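You operate a simulated robot arm through the tools that you are given. There is no shell and no other tool. Be economical: measure what you need, move in short steps, check, and stop when the job is done.

You are at the controls of a simulated robot arm. One attempt, no reset.

Task
Squeegee the steel pan dry, then drain the table's gutter.
Fine: stand the squeegee back, open the table lever till the table's sight glass is empty and shut it again. Set down upright: squeegee. Where these are worked on the way, their far stop is far enough and under half their travel is too little: table lever.

The check looks at the end state, three seconds after you hand in, the way a careful person would. Anything else that was tipped, shoved, dropped, spilled or broken makes it a failure.

Robot
A 7-joint arm with a fingered hand on a trunk, on a base that drives. Base frame: it is fixed to the floor where the robot stands at the start and does not move with it; the origin is under the middle of the robot, x ahead of it, y to its left, z up. Units: mm, degrees, N and s.
Its first joint turns from -166.0 to 166.0 degrees. Places, roughly: sponge mop [1250, 250, 750]; steel pan [900, 100, 800]; table lever [1200, -100, 600]; table sight glass [600, -100, 600]. Payload 4 kg.
The TCP is the grasp point between the finger pads, 30 mm short of the fingertips. In the tool frame z runs along the fingers and y along their closing line. The gripper opens to 104 mm. The gripper's body begins 35 mm behind the TCP. The gripper is a hand of 4 fingers: y runs from the thumb to the fingers, the wrist lies at [-15, -113, -190] in the tool frame, and closing takes about 1.5 s.
Orientation is that of the tool frame in the base frame, as a unit quaternion [w, x, y, z]. With the fingers straight down and the wrist toward the robot, the tool's x, y and z point along [0, 1, 0], [1, 0, 0] and [0, 0, -1] of the base frame.

Tools
- The arm moves only by the tool move_arm. Its argument "moves" is text: rows parted by semicolons, each of 6 numbers parted by spaces: the shift along the tool's x, y, z in mm, then the turn, a rotation vector about the tool's x, y, z in rad. In form: x y z ax ay az; .... A call has 1 to 12 rows; each row is the pose to reach, as a shift and turn from the pose commanded when the call began, along the tool's axes at that moment. "claw" is the finger opening in mm, from 0 to 104, set as the call begins (left out, the last holds). Rows are played at 5 a second. More than 50 mm and 8.6 degrees between two rows, or a gripper value outside its range, and nothing of the call is played. A pose out of reach is approached as far as the arm can. The call stops where the force on the tool passes 40 N (or 10 N more than at its start, if that is more) or the arm is blocked; 0.2 s more then pass. Each finger travels about 153 mm/s and halts on what it meets, pressing with about 26 N; the grip force reading is that of the motor and also rises with nothing between the fingers. The clock runs only during rows and for 0.2 s after the last one: add rows that repeat a pose to give the fingers time. It gives the time, the measured TCP pose, the force on the tool (base axes), the opening and the grip force at its end, in the units of the frame above (readings bear some noise), with the torque about the TCP (base axes, N m) and any sound that the robot's microphone picked up.
- Cameras (640 x 400 px; columns grow to the right, rows downward): "scene" is now at [329.8, 177.1, 1233.2]; the picture's right is [-0.26, -0.97, 0.00], its down [-0.49, 0.13, -0.86] and it looks along [0.83, -0.22, -0.51] (base axes); focal length 230 px, centre (320, 200). "wrist" rides on the gripper at [61, -92, -130] in the tool frame; the picture's right is [-0.81, 0.28, -0.52], its down [-0.53, -0.71, 0.46] and it looks along [-0.24, 0.64, 0.72] (tool axes); focal length 275 px, centre (320, 200). There is no depth. A picture from a camera that has moved, and an enlarged one, comes with that camera's place and axes in the base frame and with its lens.
- snapshot(camera): a new picture of that camera. No time passes.
- base_move(legs): drives the robot by 1 to 6 legs, each [ahead, left, turn to the left] in mm, mm and degrees, along the robot's own axes; the way and the turn of a leg run together, so that a leg with both is an arc; at most 1500 mm and 180 degrees a leg. The arm and the cameras ride along, it lands a little off, and it stops where it bumps. It gives what a move gives.
- finger_targets(index, middle, ring, thumb_bend, thumb_turn): sets how far each is bent, from 0 (flat) to 1 (curled in); at 0.3 the hand is open as for a grip, at 0.7 the pads meet at the TCP. One left out holds its place. A second passes; each finger stops where it meets its share of the squeeze, and holds until it gets a number again. A gripper value or a shape takes the hand back. It gives what a move gives, with no picture; readings hold the bend of each and the force on the fingers (four entries, about 0 where the hand has none), thumb and palm. thumb_turn goes from beside the hand (0) to across from the fingers (1), as for a grip.
- hand_shape(shape): the hand has 4 fingers and takes this shape, open, in about a second: jaw (thumb against the fingers, like two jaws); tri (thumb and two fingers); tip (a fingertip pinch); poke (one finger out to press); point (the index stretched); flat (the hand flat); cup (the hand cupped); fist (a fist). The gripper value then closes the fingers along that shape, each until it touches; the sizes above hold for jaw. It gives what a move gives, with no picture.
- pan_tilt(pan, tilt): turns the head with the scene camera to pan (to the left, within 143 degrees either way) and tilt (down, from -29 to 69), counted from straight ahead of the robot. It gives what a move gives.
- close_up(camera, box): a new picture of the part [left, top, right, bottom] of that camera's present view, enlarged. No time passes.
- close_job(): hands the job in; it is judged then, once.

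Go step by step. Nothing tells you exact positions but the pictures and the camera data: compare them with the known pose of the tool, close in by small moves and look again before you grip or let go. The budget is 120 turns and 90 pictures, counting those below and the enlarged ones. Unless the task says otherwise, let go and move clear before handing in, and close with one line.

The tools are called after ">>>" as name(argument=value, ...) on one line, values as JSON. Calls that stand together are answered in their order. move_arm: Moves the arm, as the interface text tells. Its arguments: {"type":"object","properties":{"moves":{"type":"string"},"claw":{"type":"number"}},"required":["moves"]} The other tools are called the same way: hand_shape (shape) gives the hand a shape; finger_targets (index, middle, ring, thumb_bend, thumb_turn) moves the fingers one by one; base_move (legs) drives the base; pan_tilt (pan, tilt) turns the head that bears the scene camera; snapshot (camera) takes a picture; close_up (camera, box) takes an enlarged picture of a part of a camera's view; close_job () hands the job in.

At the start:

```text
time: 0.0
eef_pos: [719.5, -154.1, 1151.0]
orientation: [0.0, 0.708, 0.707, 0.001]
ft_force: [0.1, 0.4, 0.3]
torque: [0.03, -0.01, 0.02]
grip_width: 103.7
finger_force: 0.2
shape: jaw
bend: [0.3, 0.3, 0.3, 0.3, 0.98]
finger forces: [0.1, 0.0, 0.0, 0.0, 0.0, 0.1]
robot x, y, heading: [-1.8, -1.6, -0.1]
head pan, tilt: [-15.0, 30.8]
```

scene: 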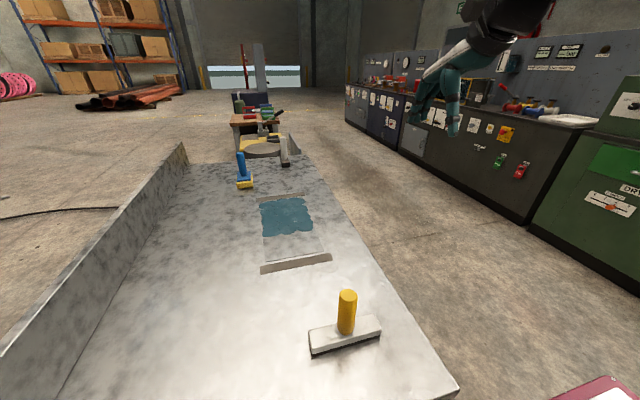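
wrist: 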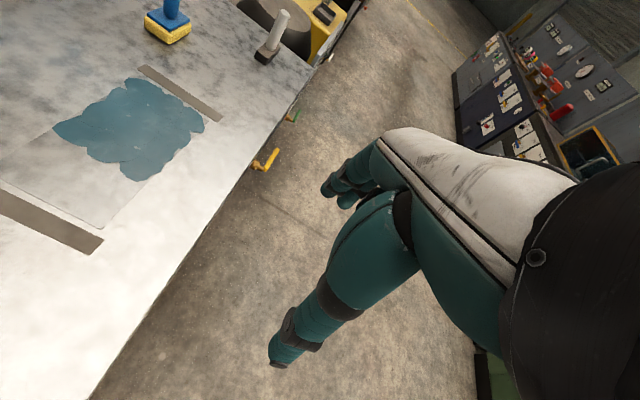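

The picture shows a table with a wet pan between two slots, a yellow-handled wide tool nearby, and a blue-handled sponge and a grey tool further off. I'll look closer before moving.

>>> close_up(camera="scene", box=[220, 130, 400, 280])

>>> close_up(camera="scene", box=[240, 250, 480, 400])

>>> close_up(camera="wrist", box=[0, 0, 340, 260])

```text
2.67 times, centred on (310, 205) of scene
camera zoom: at [329.8, 177.1, 1233.2], right [-0.26, -0.97, 0.0], down [-0.49, 0.13, -0.86], along [0.83, -0.22, -0.51], focal length 613 px, centre (347, 187)
```

zoom: 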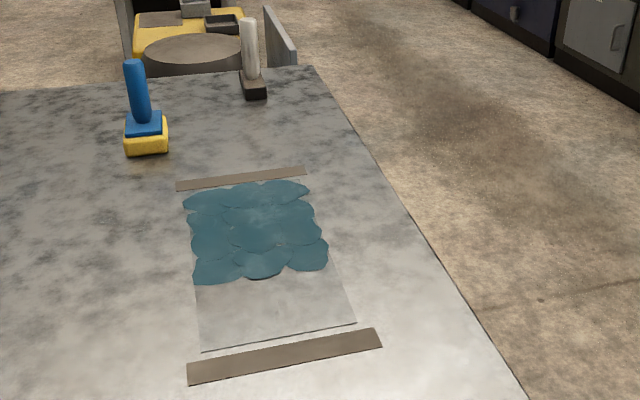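

```text
2.67 times, centred on (360, 325) of scene
camera zoom: at [329.8, 177.1, 1233.2], right [-0.26, -0.97, 0.0], down [-0.49, 0.13, -0.86], along [0.83, -0.22, -0.51], focal length 613 px, centre (213, -133)
```

zoom: 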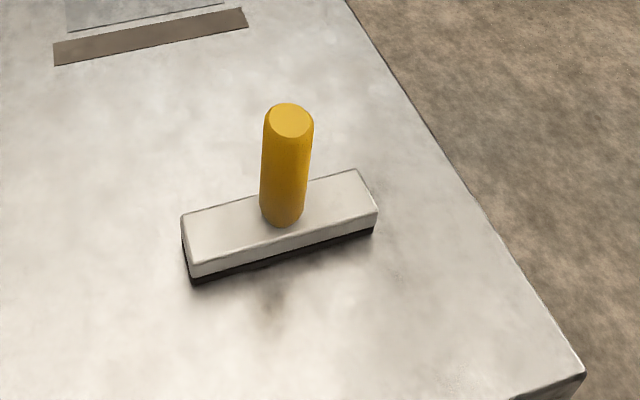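

```text
1.54 times, centred on (170, 130) of wrist
camera zoom: at [627.9, -93.7, 1281.0], right [0.28, -0.81, 0.52], down [-0.71, -0.53, -0.46], along [0.64, -0.24, -0.72], focal length 424 px, centre (551, 308)
```

zoom: 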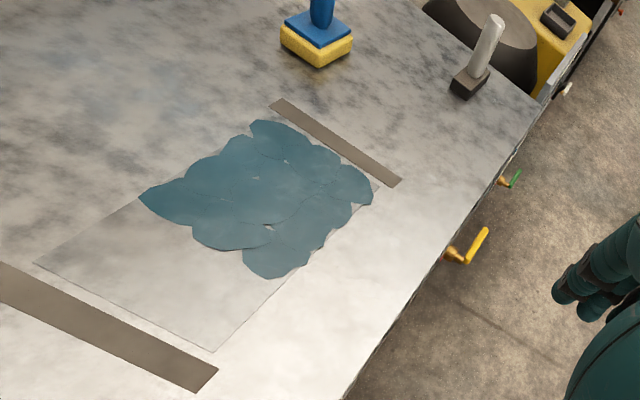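

The table top is at about z=800. The squeegee is at about (544, 74) and the pan spans x 773–1080, y 50–200, with slots at x≈748 and 1093. The table's right edge is at y≈-71, so working from that side looks best. I'll check that the floor there is free.

>>> pan_tilt(pan=-75, tilt=45)

>>> snapshot(camera="scene")

```text
time: 1.3
eef_pos: [719.7, -155.4, 1149.6]
orientation: [-0.001, 0.707, 0.707, 0.0]
ft_force: [-0.3, -1.0, 0.0]
torque: [0.02, 0.0, 0.01]
grip_width: 103.6
finger_force: 0.0
shape: jaw
bend: [0.3, 0.3, 0.3, 0.3, 0.98]
finger forces: [0.0, 0.0, 0.1, 0.0, 0.1, 0.1]
robot x, y, heading: [-0.1, -1.2, -0.1]
head pan, tilt: [-75.0, 45.0]
```

```text
84 pictures are left
camera scene: at [263.8, 121.9, 1211.8], right [-0.97, -0.26, 0.0], down [-0.18, 0.68, -0.71], along [0.18, -0.68, -0.71], focal length 230 px, centre (320, 200)
```

scene: 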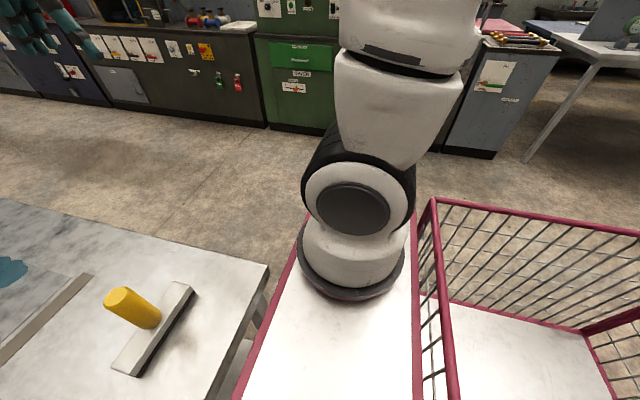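

The "red thing" is my own cart, with the arm on its front right and the table edge right in front of it. I'll check the cart's extent and the right side.

>>> pan_tilt(pan=-110, tilt=60)

>>> snapshot(camera="scene")

>>> pan_tilt(pan=-30, tilt=69)

>>> snapshot(camera="scene")

```text
time: 2.3
eef_pos: [719.4, -154.8, 1150.5]
orientation: [0.0, 0.707, 0.707, 0.0]
ft_force: [-0.1, -0.2, -0.1]
torque: [0.0, -0.01, 0.01]
grip_width: 103.5
finger_force: 0.1
shape: jaw
bend: [0.3, 0.3, 0.3, 0.3, 0.98]
finger forces: [0.1, 0.0, 0.0, 0.0, 0.0, 0.0]
robot x, y, heading: [-0.1, -0.3, 0.0]
head pan, tilt: [-110.0, 60.0]
```

```text
83 pictures are left
camera scene: at [220.0, 137.8, 1192.4], right [-0.94, 0.34, 0.0], down [0.3, 0.81, -0.5], along [-0.17, -0.47, -0.87], focal length 230 px, centre (320, 200)
```

scene: 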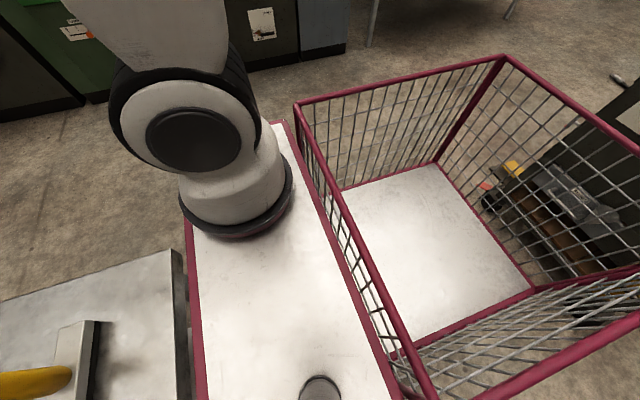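

```text
time: 3.8
eef_pos: [720.4, -153.8, 1150.5]
orientation: [-0.001, 0.707, 0.707, 0.0]
ft_force: [-0.4, 0.5, 0.1]
torque: [0.03, 0.01, 0.01]
grip_width: 103.5
finger_force: 0.0
shape: jaw
bend: [0.3, 0.3, 0.3, 0.3, 0.98]
finger forces: [0.0, 0.0, 0.0, 0.0, 0.1, 0.0]
robot x, y, heading: [0.7, -2.2, -0.1]
head pan, tilt: [-30.0, 68.8]
```

```text
82 pictures are left
camera scene: at [291.1, 172.4, 1183.0], right [-0.5, -0.87, 0.0], down [-0.81, 0.47, -0.36], along [0.31, -0.18, -0.93], focal length 230 px, centre (320, 200)
```

scene: 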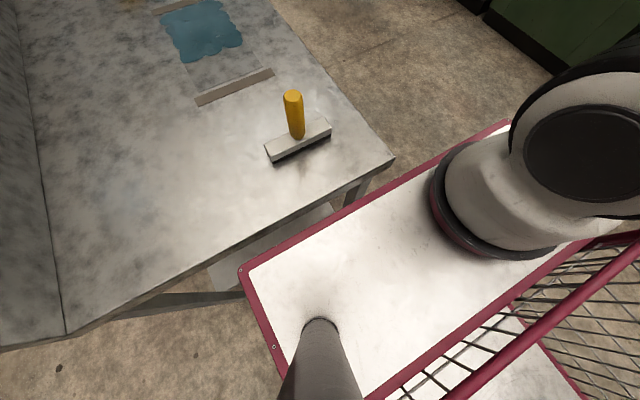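

The cart is about 800 x 600 mm and its front is nearly at the table. I'll back off, drive right and along the table, then turn to face it from its right side.

>>> base_move(legs=[[-120, 0, 0], [0, -720, 0], [790, 0, 0], [0, 0, 90]])

>>> pan_tilt(pan=-15, tilt=42)

>>> snapshot(camera="scene")

>>> snapshot(camera="wrist")

```text
time: 16.2
eef_pos: [811.4, 14.1, 1150.5]
orientation: [0.0, -0.001, 1.0, -0.001]
ft_force: [-0.2, -0.3, -0.5]
torque: [-0.03, -0.01, -0.03]
grip_width: 103.9
finger_force: 0.0
shape: jaw
bend: [0.3, 0.3, 0.3, 0.3, 0.98]
finger forces: [0.1, 0.1, 0.1, 0.0, 0.1, 0.0]
robot x, y, heading: [659.1, -709.9, 90.0]
head pan, tilt: [-30.0, 68.8]
```

```text
time: 17.1
eef_pos: [812.3, 12.4, 1150.8]
orientation: [0.0, 0.0, 1.0, 0.001]
ft_force: [-0.7, -0.5, -0.2]
torque: [0.01, -0.01, -0.04]
grip_width: 103.7
finger_force: 0.1
shape: jaw
bend: [0.3, 0.3, 0.3, 0.3, 0.98]
finger forces: [0.0, 0.1, 0.0, 0.0, 0.0, 0.0]
robot x, y, heading: [656.1, -708.0, 90.1]
head pan, tilt: [-15.0, 42.0]
```

```text
81 pictures are left
camera scene: at [481.5, -386.0, 1216.1], right [0.97, -0.26, 0.0], down [-0.17, -0.65, -0.74], along [0.19, 0.72, -0.67], focal length 230 px, centre (320, 200)
```

scene: 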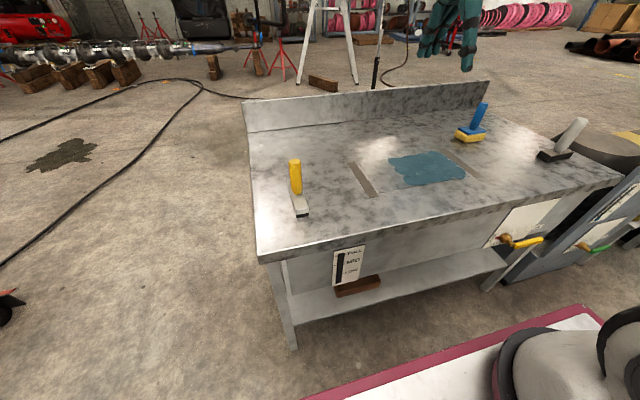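

```text
80 pictures are left
camera wrist: at [749.8, -78.3, 1281.0], right [0.81, 0.28, 0.52], down [0.53, -0.71, -0.46], along [0.24, 0.65, -0.72], focal length 275 px, centre (320, 200)
```

wrist: 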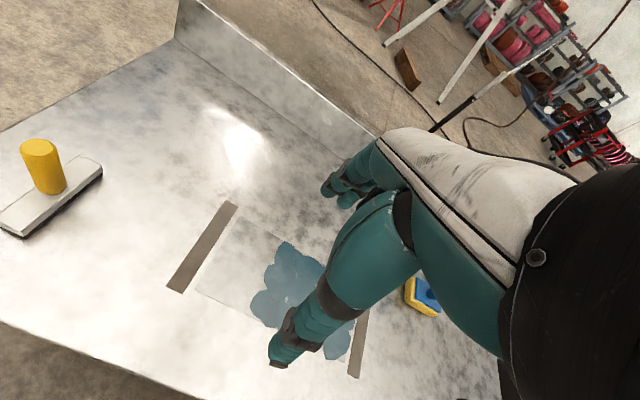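

The sight glass is on the table's side at its near end, and there are yellow and green levers further along. I'll zoom in on them.

>>> close_up(camera="scene", box=[310, 230, 390, 300])

>>> close_up(camera="scene", box=[470, 160, 640, 280])

>>> close_up(camera="scene", box=[260, 130, 360, 230])

```text
5.71 times, centred on (350, 265) of scene
camera zoom: at [481.5, -386.0, 1216.1], right [0.97, -0.26, 0.0], down [-0.17, -0.65, -0.74], along [0.19, 0.72, -0.67], focal length 1313 px, centre (149, -171)
```

zoom: 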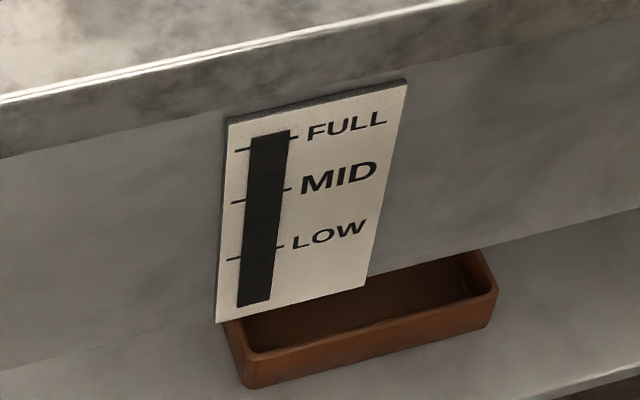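

```text
3.33 times, centred on (555, 220) of scene
camera zoom: at [481.5, -386.0, 1216.1], right [0.97, -0.26, 0.0], down [-0.17, -0.65, -0.74], along [0.19, 0.72, -0.67], focal length 766 px, centre (-463, 133)
```

zoom: 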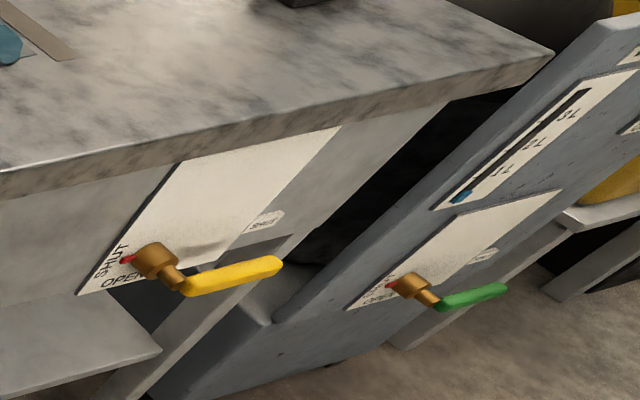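

```text
4.00 times, centred on (310, 180) of scene
camera zoom: at [481.5, -386.0, 1216.1], right [0.97, -0.26, 0.0], down [-0.17, -0.65, -0.74], along [0.19, 0.72, -0.67], focal length 919 px, centre (360, 280)
```

zoom: 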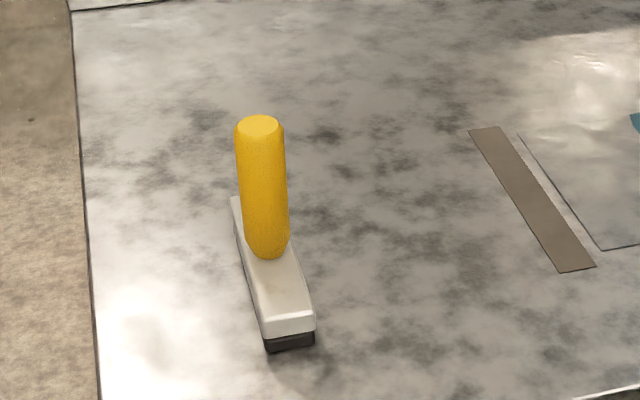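

The yellow lever belongs to the table (SHUT/OPEN plate), the green one to the neighbouring machine, and the sight glass is dark (empty) now. I'll move above the squeegee handle at about (544, 75).

>>> move_arm(moves="45 10 0 0 0 0; 90 20 0 0 0 0; 135 31 0 0 0 0; 180 42 0 0 0 0; 225 52 0 0 0 0; 268 62 0 0 0 0; 268 62 40 0 0 0; 268 62 80 0 0 0; 268 62 120 0 0 0; 268 62 140 0 0 0; 268 62 140 0 0 0")

>>> snapshot(camera="wrist")

>>> snapshot(camera="scene")

```text
time: 19.5
eef_pos: [542.9, 76.6, 1010.4]
orientation: [0.0, -0.001, 1.0, 0.0]
ft_force: [0.1, -0.3, 0.1]
torque: [-0.05, -0.01, -0.02]
grip_width: 103.8
finger_force: 0.1
shape: jaw
bend: [0.3, 0.3, 0.3, 0.3, 0.98]
finger forces: [0.0, 0.0, 0.0, 0.1, 0.0, 0.0]
robot x, y, heading: [655.7, -707.0, 90.5]
head pan, tilt: [-15.0, 42.0]
```

```text
76 pictures are left
camera wrist: at [481.3, -15.1, 1141.3], right [0.81, 0.28, 0.52], down [0.53, -0.71, -0.46], along [0.24, 0.65, -0.72], focal length 275 px, centre (320, 200)
```

wrist: 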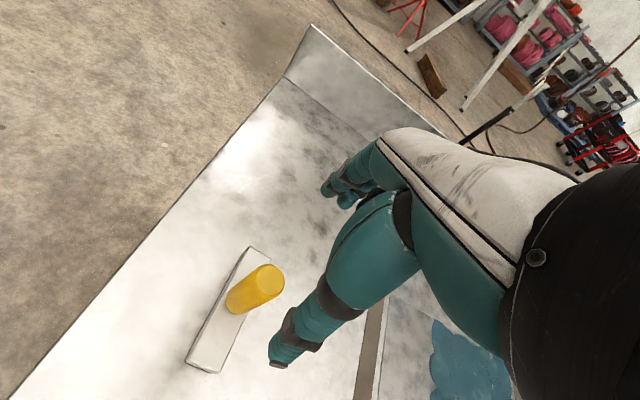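

```text
75 pictures are left
camera scene: at [481.4, -386.0, 1216.1], right [0.97, -0.26, 0.0], down [-0.17, -0.65, -0.74], along [0.19, 0.72, -0.67], focal length 230 px, centre (320, 200)
```

scene: 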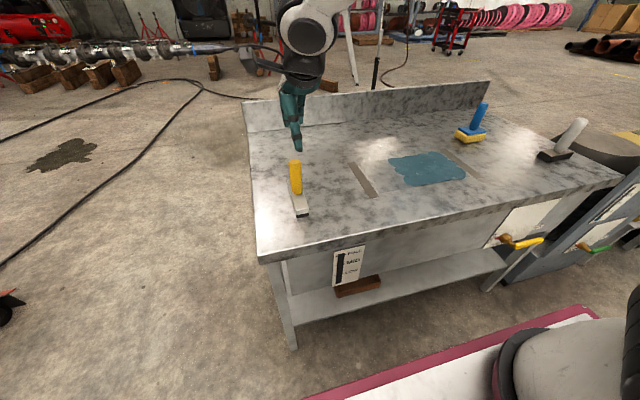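

The hand is above the squeegee. I'll refine the handle position from zoomed pictures.

>>> close_up(camera="wrist", box=[170, 230, 330, 390])

>>> close_up(camera="scene", box=[250, 80, 350, 230])

```text
2.50 times, centred on (250, 310) of wrist
camera zoom: at [481.3, -15.1, 1141.3], right [0.81, 0.28, 0.52], down [0.53, -0.71, -0.46], along [0.24, 0.65, -0.72], focal length 688 px, centre (495, -75)
```

zoom: 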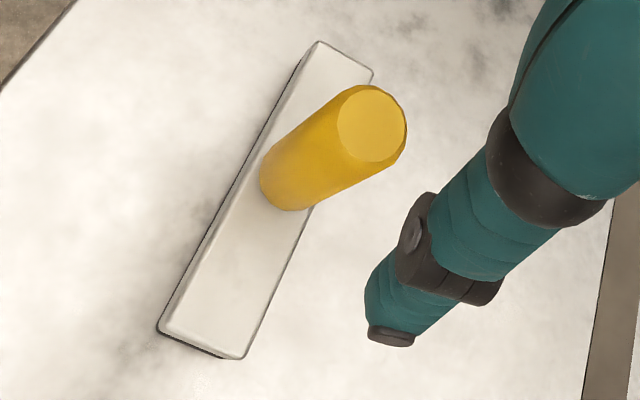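

```text
2.67 times, centred on (300, 155) of scene
camera zoom: at [481.4, -386.0, 1216.1], right [0.97, -0.26, 0.0], down [-0.17, -0.65, -0.74], along [0.19, 0.72, -0.67], focal length 613 px, centre (373, 320)
```

zoom: 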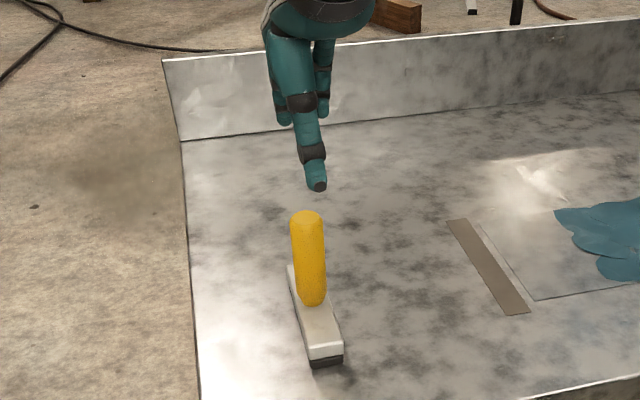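

The handle centre is about (541, 76), in line with the TCP. I'll descend to z≈892 and look before closing.

>>> move_arm(moves="1 0 30 0 0 0; 2 0 60 0 0 0; 2 0 90 0 0 0; 2 0 118 0 0 0; 2 0 118 0 0 0")

>>> close_up(camera="scene", box=[250, 80, 350, 230])

>>> snapshot(camera="wrist")

```text
time: 20.7
eef_pos: [539.7, 77.7, 891.5]
orientation: [0.0, -0.001, 1.0, 0.0]
ft_force: [-0.5, 0.0, -0.3]
torque: [-0.03, 0.04, 0.0]
grip_width: 103.8
finger_force: 0.1
shape: jaw
bend: [0.3, 0.3, 0.3, 0.3, 0.98]
finger forces: [0.0, 0.0, 0.1, 0.0, 0.0, 0.0]
robot x, y, heading: [658.6, -706.0, 90.1]
head pan, tilt: [-15.0, 42.0]
```

```text
2.67 times, centred on (300, 155) of scene
camera zoom: at [481.4, -386.0, 1216.1], right [0.97, -0.26, 0.0], down [-0.17, -0.65, -0.74], along [0.19, 0.72, -0.67], focal length 613 px, centre (373, 320)
```

zoom: 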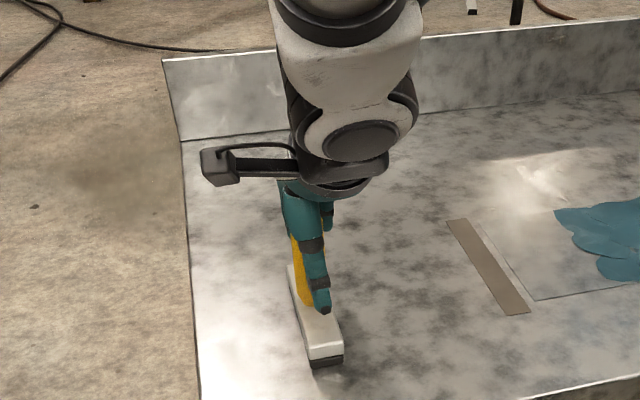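

```text
71 pictures are left
camera wrist: at [479.1, -15.6, 1021.9], right [0.81, 0.28, 0.52], down [0.53, -0.71, -0.46], along [0.24, 0.65, -0.72], focal length 275 px, centre (320, 200)
```

wrist: 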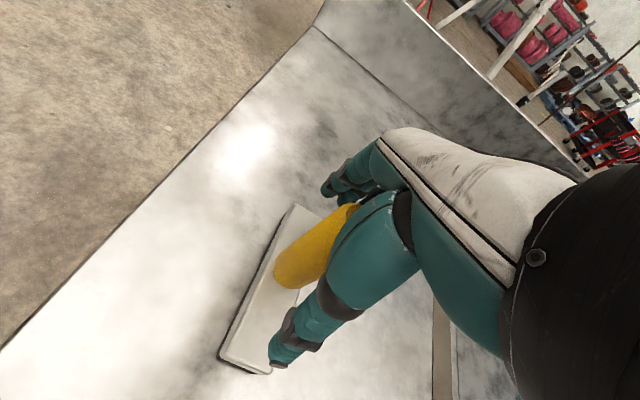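

The handle is between the thumb and fingers. I'll close the grip in place.

>>> move_arm(moves="0 0 0 0 0 0; 0 0 0 0 0 0; 0 0 0 0 0 0; 0 0 0 0 0 0; 0 0 0 0 0 0; 0 0 0 0 0 0; 0 0 0 0 0 0; 0 0 0 0 0 0; 0 0 0 0 0 0", claw=15)

>>> close_up(camera="scene", box=[250, 80, 350, 230])

```text
time: 22.7
eef_pos: [541.1, 76.3, 891.9]
orientation: [0.0, -0.001, 1.0, 0.0]
ft_force: [0.7, 0.0, 0.0]
torque: [0.09, -0.01, 0.0]
grip_width: 18.3
finger_force: 25.8
shape: jaw
bend: [0.73, 0.61, 0.66, 0.73, 1.0]
finger forces: [17.2, 6.3, 0.1, 0.0, 24.0, 0.0]
robot x, y, heading: [655.7, -707.7, 90.1]
head pan, tilt: [-15.0, 42.0]
```

```text
2.67 times, centred on (300, 155) of scene
camera zoom: at [481.4, -385.9, 1216.1], right [0.97, -0.26, 0.0], down [-0.17, -0.65, -0.74], along [0.19, 0.72, -0.67], focal length 613 px, centre (373, 320)
```

zoom: 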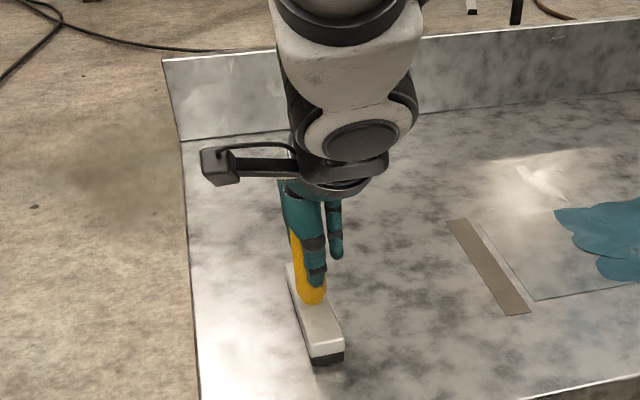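

The grip is held by the thumb, index and middle fingers. I'll lift slightly to test it.

>>> move_arm(moves="0 0 -10 0 0 0; 0 0 -20 0 0 0; 0 0 -30 0 0 0; 0 0 -30 0 0 0")

>>> close_up(camera="scene", box=[250, 80, 350, 230])

>>> snapshot(camera="wrist")

```text
time: 23.7
eef_pos: [541.1, 74.7, 923.8]
orientation: [0.0, -0.001, 1.0, 0.0]
ft_force: [-0.3, 0.4, -2.7]
torque: [0.02, 0.0, 0.0]
grip_width: 18.2
finger_force: 25.8
shape: jaw
bend: [0.73, 0.6, 0.66, 0.73, 1.0]
finger forces: [17.1, 6.6, 0.1, 0.1, 24.0, 0.0]
robot x, y, heading: [656.7, -704.6, 90.1]
head pan, tilt: [-15.0, 42.0]
```

```text
2.67 times, centred on (300, 155) of scene
camera zoom: at [481.4, -385.9, 1216.1], right [0.97, -0.26, 0.0], down [-0.17, -0.65, -0.74], along [0.19, 0.72, -0.67], focal length 613 px, centre (373, 320)
```

zoom: 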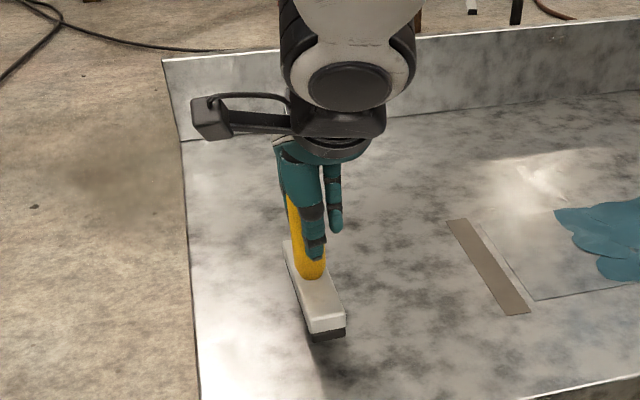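

```text
68 pictures are left
camera wrist: at [479.6, -16.8, 1053.3], right [0.81, 0.28, 0.52], down [0.53, -0.71, -0.46], along [0.24, 0.65, -0.72], focal length 275 px, centre (320, 200)
```

wrist: 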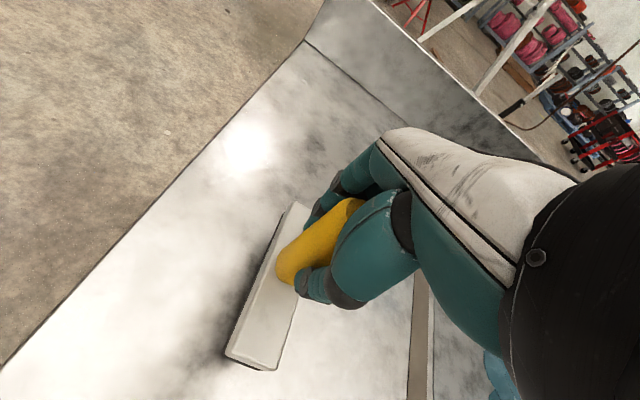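

The squeegee is held upright and free of the table. I'll carry it over the dry near part of the pan, at x≈810, y≈100.

>>> move_arm(moves="-20 2 -26 0 0 0; -65 6 -26 0 0 0; -110 10 -26 0 0 0; -155 15 -26 0 0 0; -200 19 -26 0 0 0; -245 23 -26 0 0 0; -269 25 -26 0 0 0; -269 25 -26 0 0 0")

>>> close_up(camera="scene", box=[330, 60, 530, 230])

>>> snapshot(camera="wrist")

```text
time: 25.5
eef_pos: [811.2, 99.7, 948.9]
orientation: [0.0, -0.001, 1.0, 0.0]
ft_force: [0.2, -0.7, -2.4]
torque: [-0.03, 0.03, -0.02]
grip_width: 18.1
finger_force: 26.0
shape: jaw
bend: [0.73, 0.61, 0.66, 0.73, 1.0]
finger forces: [17.2, 7.1, 0.1, 0.1, 24.0, 0.0]
robot x, y, heading: [659.4, -708.2, 90.0]
head pan, tilt: [-15.0, 42.0]
```

```text
2.35 times, centred on (430, 145) of scene
camera zoom: at [481.6, -385.9, 1216.1], right [0.97, -0.26, 0.0], down [-0.17, -0.65, -0.74], along [0.19, 0.72, -0.67], focal length 541 px, centre (61, 329)
```

zoom: 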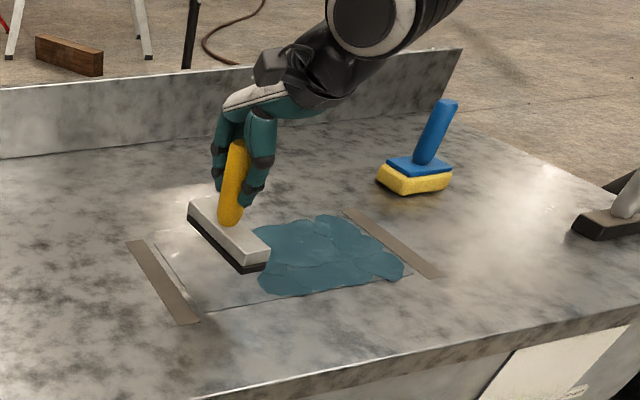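

```text
66 pictures are left
camera wrist: at [749.5, 8.1, 1079.0], right [0.81, 0.28, 0.52], down [0.53, -0.71, -0.46], along [0.24, 0.65, -0.72], focal length 275 px, centre (320, 200)
```

wrist: 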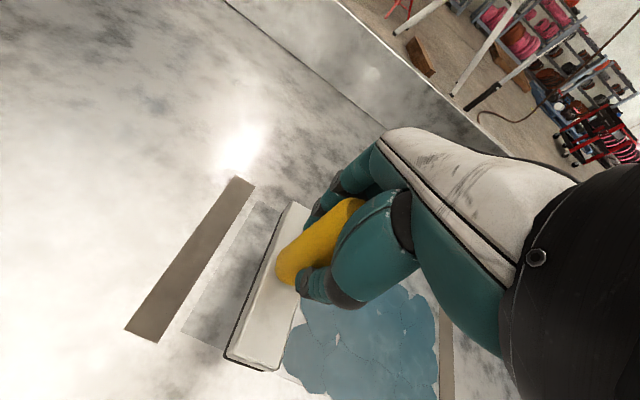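

The squeegee is over the dry part of the pan, ahead of the puddle. I'll lower it onto the pan.

>>> move_arm(moves="0 0 20 0 0 0; 0 0 40 0 0 0; 0 0 52 0 0 0; 0 0 55 0 0 0; 0 0 57 0 0 0; 0 0 59 0 0 0; 0 0 59 0 0 0")

>>> close_up(camera="scene", box=[330, 60, 530, 230])

```text
time: 27.1
eef_pos: [809.3, 99.5, 891.4]
orientation: [0.0, -0.001, 1.0, 0.001]
ft_force: [3.0, -2.5, 23.5]
torque: [-0.02, -0.05, -0.05]
grip_width: 19.1
finger_force: 26.3
shape: jaw
bend: [0.73, 0.6, 0.66, 0.73, 1.0]
finger forces: [18.6, 9.6, 0.0, 0.0, 29.8, 0.0]
robot x, y, heading: [657.9, -709.0, 89.9]
head pan, tilt: [-15.0, 42.0]
```

```text
2.35 times, centred on (430, 145) of scene
camera zoom: at [481.5, -386.8, 1216.4], right [0.97, -0.26, 0.0], down [-0.17, -0.65, -0.74], along [0.19, 0.72, -0.67], focal length 541 px, centre (61, 329)
```

zoom: 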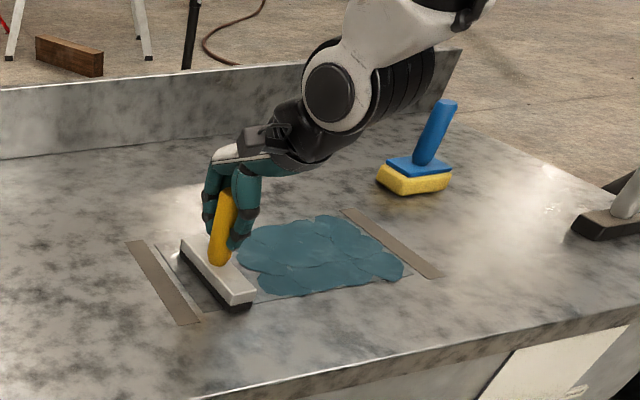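

The blade is in contact at 23 N. I'll ease off 1 mm and wipe along +x to the far slot.

>>> move_arm(moves="-20 0 -1 0 0 0; -45 0 -1 0 0 0; -70 0 -1 0 0 0; -95 0 -1 0 0 0; -120 0 -1 0 0 0; -145 0 -1 0 0 0; -170 0 -1 0 0 0; -195 0 -1 0 0 0; -220 0 -1 0 0 0; -245 0 -1 0 0 0; -270 0 -1 0 0 0; -270 0 -1 0 0 0")

>>> close_up(camera="scene", box=[330, 60, 530, 230])

```text
time: 29.7
eef_pos: [1078.8, 100.4, 890.3]
orientation: [0.0, -0.001, 1.0, -0.001]
ft_force: [-2.0, -0.9, 3.2]
torque: [0.13, 0.3, 0.09]
grip_width: 19.5
finger_force: 25.9
shape: jaw
bend: [0.73, 0.61, 0.66, 0.74, 1.0]
finger forces: [19.9, 8.5, 0.0, 0.1, 24.8, 0.0]
robot x, y, heading: [658.8, -709.6, 90.1]
head pan, tilt: [-15.0, 42.0]
```

```text
2.35 times, centred on (430, 145) of scene
camera zoom: at [481.5, -386.1, 1216.2], right [0.97, -0.26, 0.0], down [-0.17, -0.65, -0.74], along [0.19, 0.72, -0.67], focal length 541 px, centre (61, 329)
```

zoom: 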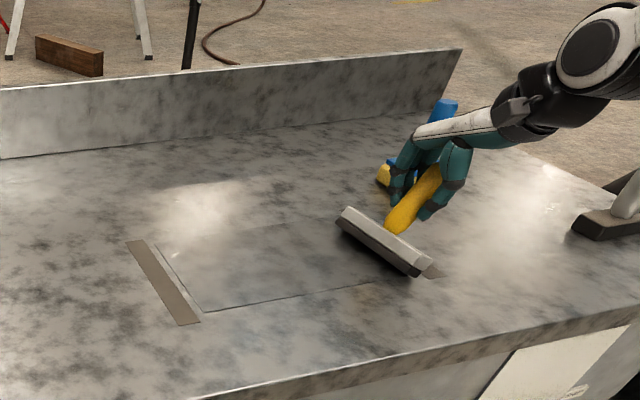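

Nearly all the water is gone into the slot. I'll lift 30 mm and check for leftovers.

>>> move_arm(moves="0 0 -15 0 0 0; 20 0 -40 0 0 0; 60 10 -50 0 0 0; 105 20 -50 0 0 0; 150 30 -50 0 0 0; 195 40 -50 0 0 0; 240 45 -50 0 0 0; 265 45 -50 0 0 0; 265 45 -50 0 0 0")

>>> close_up(camera="scene", box=[330, 60, 530, 230])

>>> close_up(camera="scene", box=[310, 230, 390, 300])

```text
time: 31.7
eef_pos: [814.4, 144.1, 940.0]
orientation: [0.001, -0.001, 1.0, 0.0]
ft_force: [0.3, 0.1, -1.7]
torque: [-0.01, -0.04, -0.03]
grip_width: 19.4
finger_force: 25.6
shape: jaw
bend: [0.73, 0.6, 0.66, 0.74, 1.0]
finger forces: [16.6, 8.9, 0.0, 0.0, 23.5, 0.0]
robot x, y, heading: [660.6, -706.9, 90.3]
head pan, tilt: [-15.0, 42.0]
```

```text
2.35 times, centred on (430, 145) of scene
camera zoom: at [481.5, -385.9, 1216.1], right [0.97, -0.26, 0.0], down [-0.17, -0.65, -0.74], along [0.19, 0.72, -0.67], focal length 541 px, centre (61, 329)
```

zoom: 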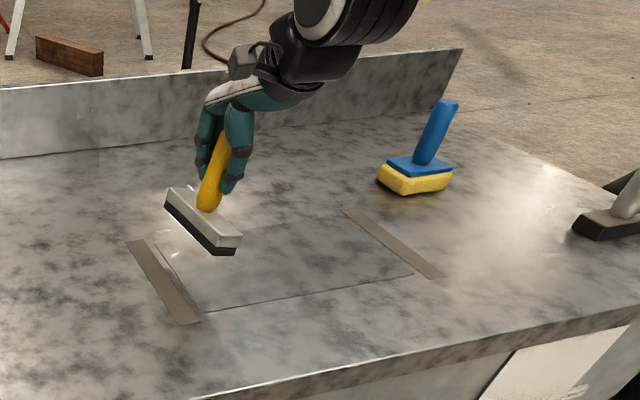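

```text
5.71 times, centred on (350, 265) of scene
camera zoom: at [481.5, -385.9, 1216.1], right [0.97, -0.26, 0.0], down [-0.17, -0.65, -0.74], along [0.19, 0.72, -0.67], focal length 1313 px, centre (149, -171)
```

zoom: 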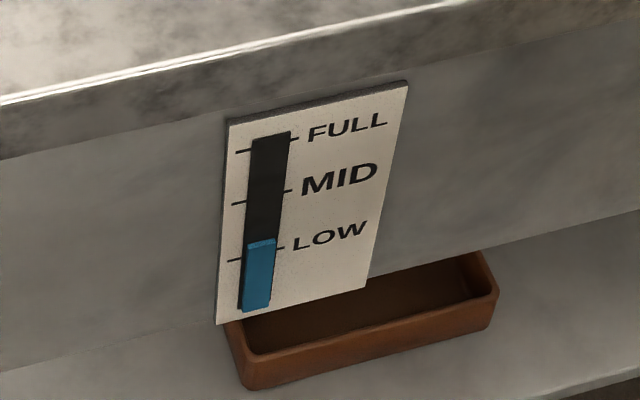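

The pan looks dry and the glass now shows water. I'll do a second pass at y≈145 so the full width is wiped.

>>> move_arm(moves="0 0 25 0 0 0; 0 0 45 0 0 0; 0 0 48.5 0 0 0; -35 0 48.5 0 0 0; -70 0 48.5 0 0 0; -105 0 48.5 0 0 0; -140 0 48.5 0 0 0; -175 0 48.5 0 0 0; -205 0 48.5 0 0 0; -235 0 48.5 0 0 0; -260 0 48.5 0 0 0; -260 0 48.5 0 0 0")

>>> close_up(camera="scene", box=[330, 60, 530, 230])

```text
time: 34.3
eef_pos: [1074.6, 146.4, 891.3]
orientation: [0.0, -0.002, 1.0, 0.0]
ft_force: [-0.6, -0.2, 1.4]
torque: [0.07, 0.05, 0.03]
grip_width: 19.3
finger_force: 25.9
shape: jaw
bend: [0.73, 0.6, 0.66, 0.74, 1.0]
finger forces: [17.6, 7.9, 0.0, 0.1, 24.4, 0.1]
robot x, y, heading: [657.0, -708.4, 90.2]
head pan, tilt: [-15.0, 42.0]
```

```text
2.35 times, centred on (430, 145) of scene
camera zoom: at [481.6, -386.0, 1216.2], right [0.97, -0.26, 0.0], down [-0.17, -0.65, -0.74], along [0.19, 0.72, -0.67], focal length 541 px, centre (61, 329)
```

zoom: 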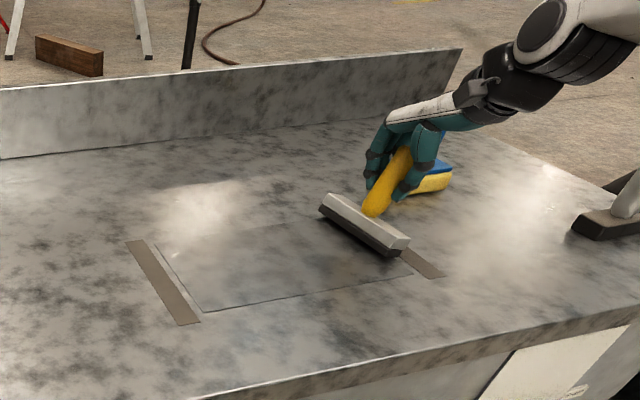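

The pan is clean. I'll carry the squeegee back to its original place, first part of the way.

>>> move_arm(moves="0 0 -30 0 0 0; 20 0 -58 0 0 0; 65 -8 -58 0 0 0; 110 -14 -58 0 0 0; 155 -20 -58 0 0 0; 200 -26 -58 0 0 0; 245 -32 -58 0 0 0; 290 -38 -58 0 0 0; 335 -44 -58 0 0 0; 380 -50 -58 0 0 0; 425 -56 -58 0 0 0; 470 -62 -58 0 0 0")

>>> move_arm(moves="30 -5 0 0 0 0; 62 -9 0 0 0 0; 62 -9 20 0 0 0; 62 -9 40 0 0 0; 62 -9 40 0 0 0")

>>> close_up(camera="scene", box=[250, 80, 350, 230])

>>> snapshot(camera="wrist")

```text
time: 36.9
eef_pos: [605.7, 85.1, 950.9]
orientation: [0.0, 0.002, 1.0, 0.0]
ft_force: [1.7, 0.4, -2.8]
torque: [-0.02, -0.05, 0.05]
grip_width: 19.2
finger_force: 25.8
shape: jaw
bend: [0.73, 0.6, 0.66, 0.74, 1.0]
finger forces: [16.7, 8.5, 0.1, 0.0, 23.2, 0.1]
robot x, y, heading: [658.5, -708.0, 90.0]
head pan, tilt: [-15.0, 42.0]
```

```text
time: 38.1
eef_pos: [542.5, 73.0, 909.3]
orientation: [0.0, -0.001, 1.0, -0.001]
ft_force: [0.4, -0.1, -2.8]
torque: [0.02, -0.04, -0.01]
grip_width: 19.3
finger_force: 26.4
shape: jaw
bend: [0.73, 0.6, 0.66, 0.74, 1.0]
finger forces: [16.8, 8.6, 0.0, 0.0, 23.2, 0.1]
robot x, y, heading: [656.8, -705.9, 90.2]
head pan, tilt: [-15.0, 42.0]
```

```text
2.67 times, centred on (300, 155) of scene
camera zoom: at [481.4, -385.9, 1216.1], right [0.97, -0.26, 0.0], down [-0.17, -0.65, -0.74], along [0.19, 0.72, -0.67], focal length 613 px, centre (373, 320)
```

zoom: 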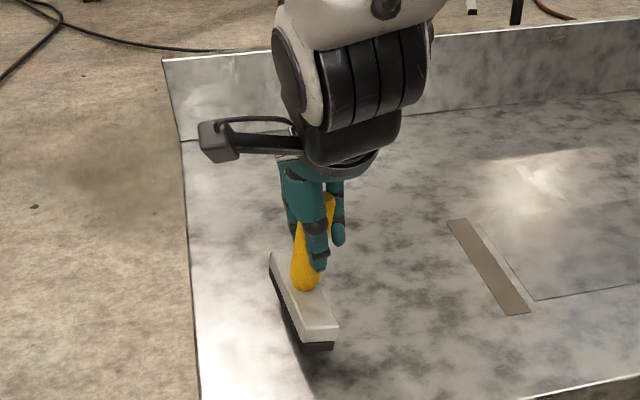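

```text
59 pictures are left
camera wrist: at [481.0, -19.3, 1040.0], right [0.81, 0.28, 0.52], down [0.53, -0.71, -0.46], along [0.24, 0.65, -0.72], focal length 275 px, centre (320, 200)
```

wrist: 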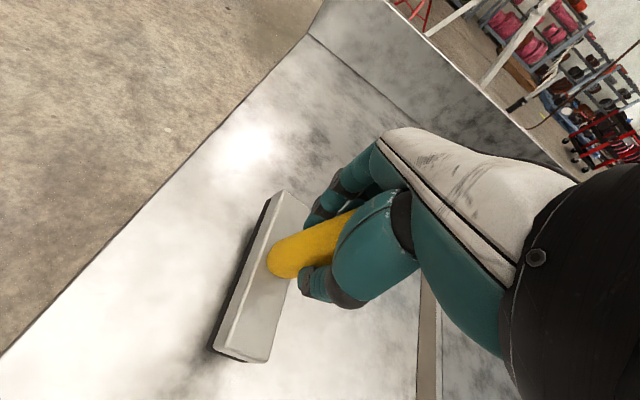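

The squeegee has tilted in the grip, its blade swung toward -x. I'll measure how much so I can straighten it before setting it down.

>>> close_up(camera="scene", box=[280, 145, 320, 185])

>>> close_up(camera="wrist", box=[190, 170, 370, 380])

```text
10.00 times, centred on (300, 165) of scene
camera zoom: at [481.4, -385.9, 1216.1], right [0.97, -0.26, 0.0], down [-0.17, -0.65, -0.74], along [0.19, 0.72, -0.67], focal length 2298 px, centre (520, 550)
```

zoom: 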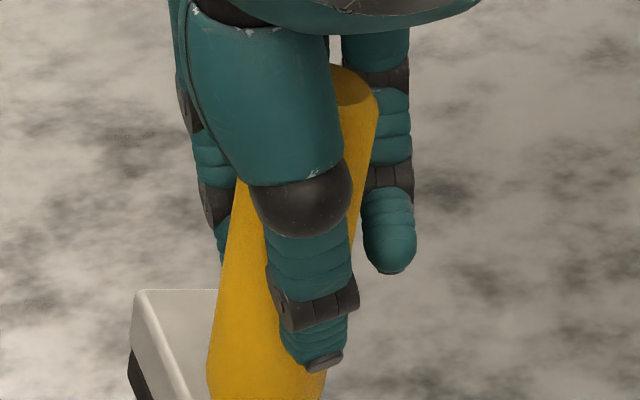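

```text
1.90 times, centred on (280, 275) of wrist
camera zoom: at [481.0, -19.3, 1040.0], right [0.81, 0.28, 0.52], down [0.53, -0.71, -0.46], along [0.24, 0.65, -0.72], focal length 524 px, centre (396, 57)
```

zoom: 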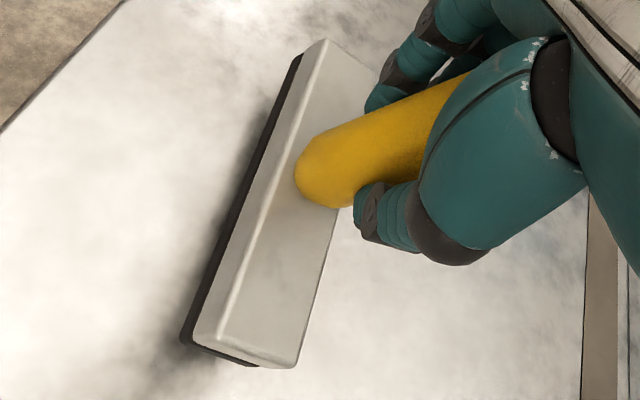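

The tilt is about 10–11°. I'll rotate the tool about its y axis to straighten the squeegee, then check.

>>> move_arm(moves="0 0 -8 0 -0.09 0; 0 0 -8 0 -0.18 0; 0 0 -8 0 -0.18 0")

>>> close_up(camera="scene", box=[270, 130, 340, 220])

>>> close_up(camera="wrist", box=[190, 170, 370, 380])

```text
time: 38.9
eef_pos: [547.0, 76.4, 920.4]
orientation: [0.089, 0.004, 0.996, 0.001]
ft_force: [-0.1, -0.8, -3.1]
torque: [0.01, 0.03, 0.04]
grip_width: 19.2
finger_force: 26.0
shape: jaw
bend: [0.73, 0.6, 0.66, 0.74, 1.0]
finger forces: [17.2, 8.5, 0.1, 0.0, 23.4, 0.0]
robot x, y, heading: [656.9, -706.8, 90.0]
head pan, tilt: [-15.0, 42.0]
```

```text
4.44 times, centred on (305, 175) of scene
camera zoom: at [480.7, -386.2, 1215.2], right [0.97, -0.25, 0.0], down [-0.17, -0.66, -0.74], along [0.18, 0.71, -0.68], focal length 1021 px, centre (387, 311)
```

zoom: 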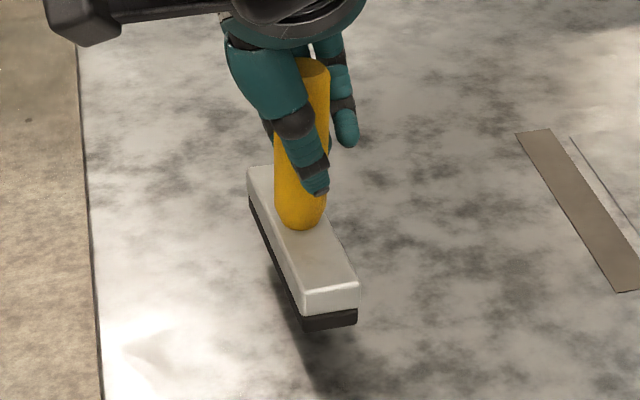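

```text
1.90 times, centred on (280, 275) of wrist
camera zoom: at [462.9, -15.3, 1036.3], right [0.71, 0.27, 0.65], down [0.6, -0.72, -0.36], along [0.37, 0.64, -0.67], focal length 524 px, centre (396, 57)
```

zoom: 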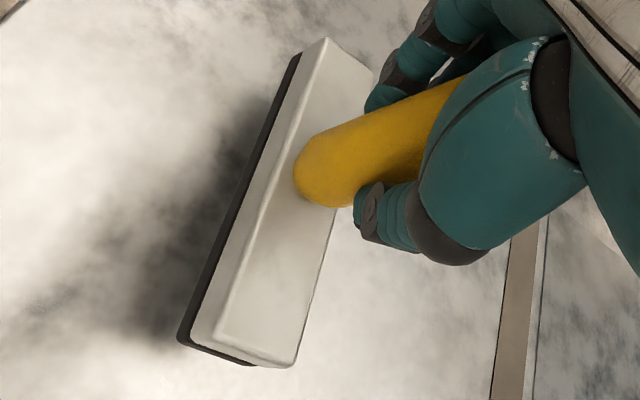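

It is nearly upright; about 3° of tilt and 5° of yaw remain. I'll correct those and lower part way.

>>> move_arm(moves="6 0 -1 0 -0.055 0.09; 7 0 8 0 -0.055 0.09; 7 0 8 0 -0.055 0.09")

>>> close_up(camera="scene", box=[270, 130, 340, 220])

```text
time: 39.9
eef_pos: [572.9, 88.7, 914.1]
orientation: [0.111, 0.081, 0.991, 0.001]
ft_force: [-1.0, -0.2, -3.3]
torque: [-0.01, -0.02, -0.01]
grip_width: 19.0
finger_force: 26.0
shape: jaw
bend: [0.73, 0.6, 0.66, 0.74, 1.0]
finger forces: [17.5, 8.5, 0.0, 0.1, 23.5, 0.0]
robot x, y, heading: [655.4, -705.3, 89.8]
head pan, tilt: [-15.0, 42.0]
stopped in row 3: the arm was blocked; the commanded pose is now the measured one
```

```text
4.44 times, centred on (305, 175) of scene
camera zoom: at [462.7, -406.9, 1186.0], right [1.0, -0.05, 0.0], down [-0.05, -0.91, -0.41], along [0.02, 0.41, -0.91], focal length 1021 px, centre (387, 311)
```

zoom: 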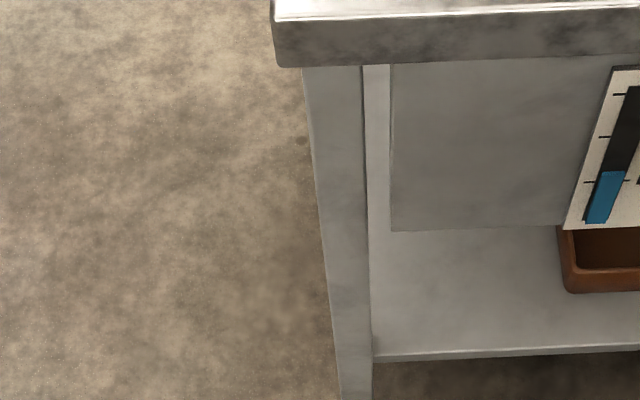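

The arm bumped my own head mast while tilting (the camera view was pushed). I'll back away in +x and undo the last turn, then shift the base so the arm has room.

>>> move_arm(moves="-10 2 -5 0 0 0; -32 5 -10 0 0.03 -0.05; -64 10 -16 0 0.06 -0.1; -100 15 -16 0 0.12 -0.15; -100 15 -16 0 0.12 -0.15")

>>> snapshot(camera="scene")

```text
time: 41.1
eef_pos: [665.6, 87.5, 946.9]
orientation: [0.055, 0.003, 0.998, -0.003]
ft_force: [-0.4, 0.4, -3.0]
torque: [0.0, -0.03, -0.01]
grip_width: 18.7
finger_force: 25.6
shape: jaw
bend: [0.73, 0.6, 0.66, 0.74, 1.0]
finger forces: [17.5, 8.5, 0.0, 0.1, 23.7, 0.0]
robot x, y, heading: [660.2, -706.3, 89.9]
head pan, tilt: [-15.0, 42.0]
```

```text
53 pictures are left
camera scene: at [481.3, -386.0, 1216.1], right [0.97, -0.26, 0.0], down [-0.17, -0.65, -0.74], along [0.19, 0.72, -0.67], focal length 230 px, centre (320, 200)
```

scene: 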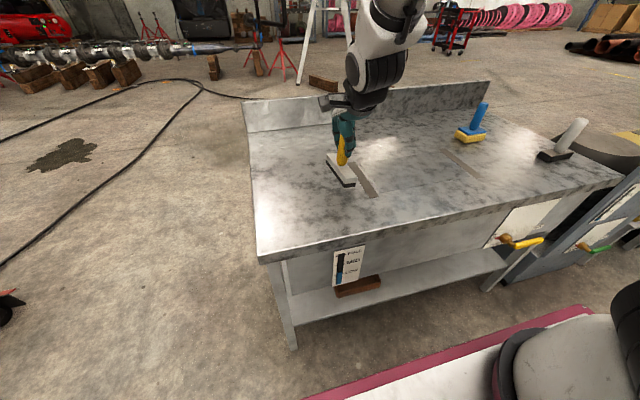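

The head is back in place and the squeegee is still held. I'll drive the base 230 mm to its left so the arm can work straight ahead.

>>> base_move(legs=[[0, 230, 0]])

>>> pan_tilt(pan=-25, tilt=42)

>>> snapshot(camera="scene")

```text
time: 42.8
eef_pos: [434.8, 88.0, 948.1]
orientation: [0.054, 0.004, 0.999, -0.003]
ft_force: [0.9, 0.1, -2.8]
torque: [0.0, -0.03, -0.01]
grip_width: 19.1
finger_force: 26.0
shape: jaw
bend: [0.73, 0.6, 0.66, 0.74, 1.0]
finger forces: [17.4, 8.5, 0.0, 0.0, 23.6, 0.1]
robot x, y, heading: [427.2, -707.6, 90.2]
head pan, tilt: [-15.0, 42.0]
```

```text
time: 43.5
eef_pos: [434.5, 88.4, 946.5]
orientation: [0.054, 0.003, 0.999, -0.003]
ft_force: [-0.3, -0.3, -2.7]
torque: [-0.01, -0.04, 0.01]
grip_width: 19.2
finger_force: 26.3
shape: jaw
bend: [0.73, 0.6, 0.66, 0.74, 1.0]
finger forces: [17.3, 8.4, 0.1, 0.0, 23.6, 0.0]
robot x, y, heading: [425.5, -706.3, 90.1]
head pan, tilt: [-25.0, 42.0]
```

```text
52 pictures are left
camera scene: at [262.1, -390.9, 1216.1], right [0.91, -0.42, 0.0], down [-0.28, -0.61, -0.74], along [0.31, 0.67, -0.67], focal length 230 px, centre (320, 200)
```

scene: 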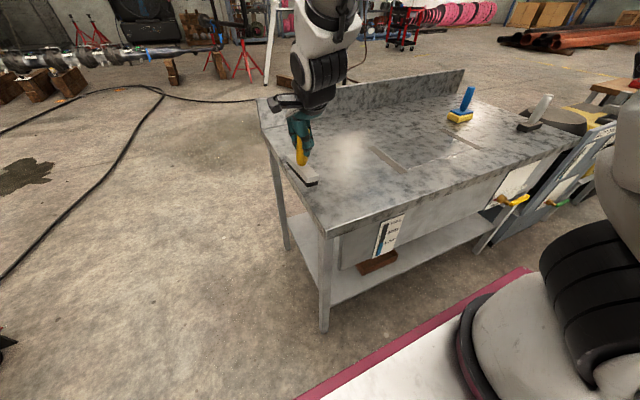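

Now I'll move over the original spot and apply the straightening turn.

>>> move_arm(moves="-40 -4 4 0 -0.04 0.03; -75 -8 8 0 -0.08 0.06; -103 -12 15 0 -0.12 0.09; -103 -12 30 0 -0.12 0.09; -103 -12 30 0 -0.12 0.09")

>>> close_up(camera="scene", box=[290, 90, 390, 190])

>>> snapshot(camera="wrist")

```text
time: 44.8
eef_pos: [542.0, 74.8, 928.7]
orientation: [0.114, 0.048, 0.992, -0.001]
ft_force: [0.8, 0.1, -2.2]
torque: [-0.01, 0.02, -0.02]
grip_width: 19.0
finger_force: 26.5
shape: jaw
bend: [0.73, 0.6, 0.66, 0.74, 1.0]
finger forces: [17.6, 8.4, 0.0, 0.1, 23.5, 0.0]
robot x, y, heading: [425.5, -709.5, 89.9]
head pan, tilt: [-25.0, 42.0]
```

```text
4.00 times, centred on (340, 140) of scene
camera zoom: at [262.2, -391.0, 1216.1], right [0.91, -0.42, 0.0], down [-0.28, -0.61, -0.74], along [0.31, 0.67, -0.67], focal length 919 px, centre (240, 440)
```

zoom: 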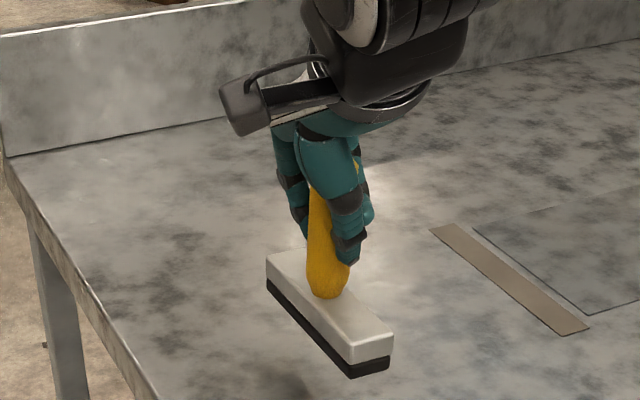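

```text
50 pictures are left
camera wrist: at [442.5, -9.0, 1040.8], right [0.7, 0.2, 0.69], down [0.55, -0.77, -0.33], along [0.46, 0.61, -0.64], focal length 275 px, centre (320, 200)
```

wrist: 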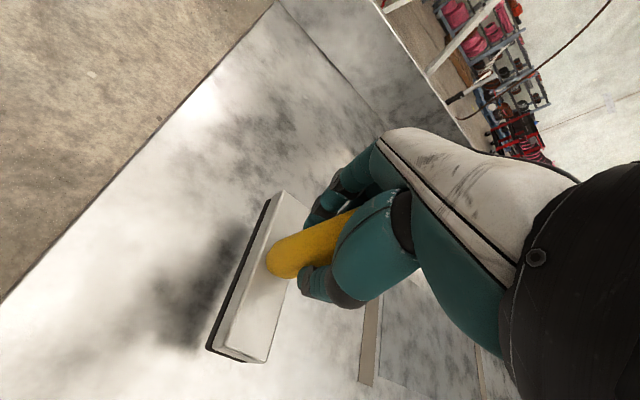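

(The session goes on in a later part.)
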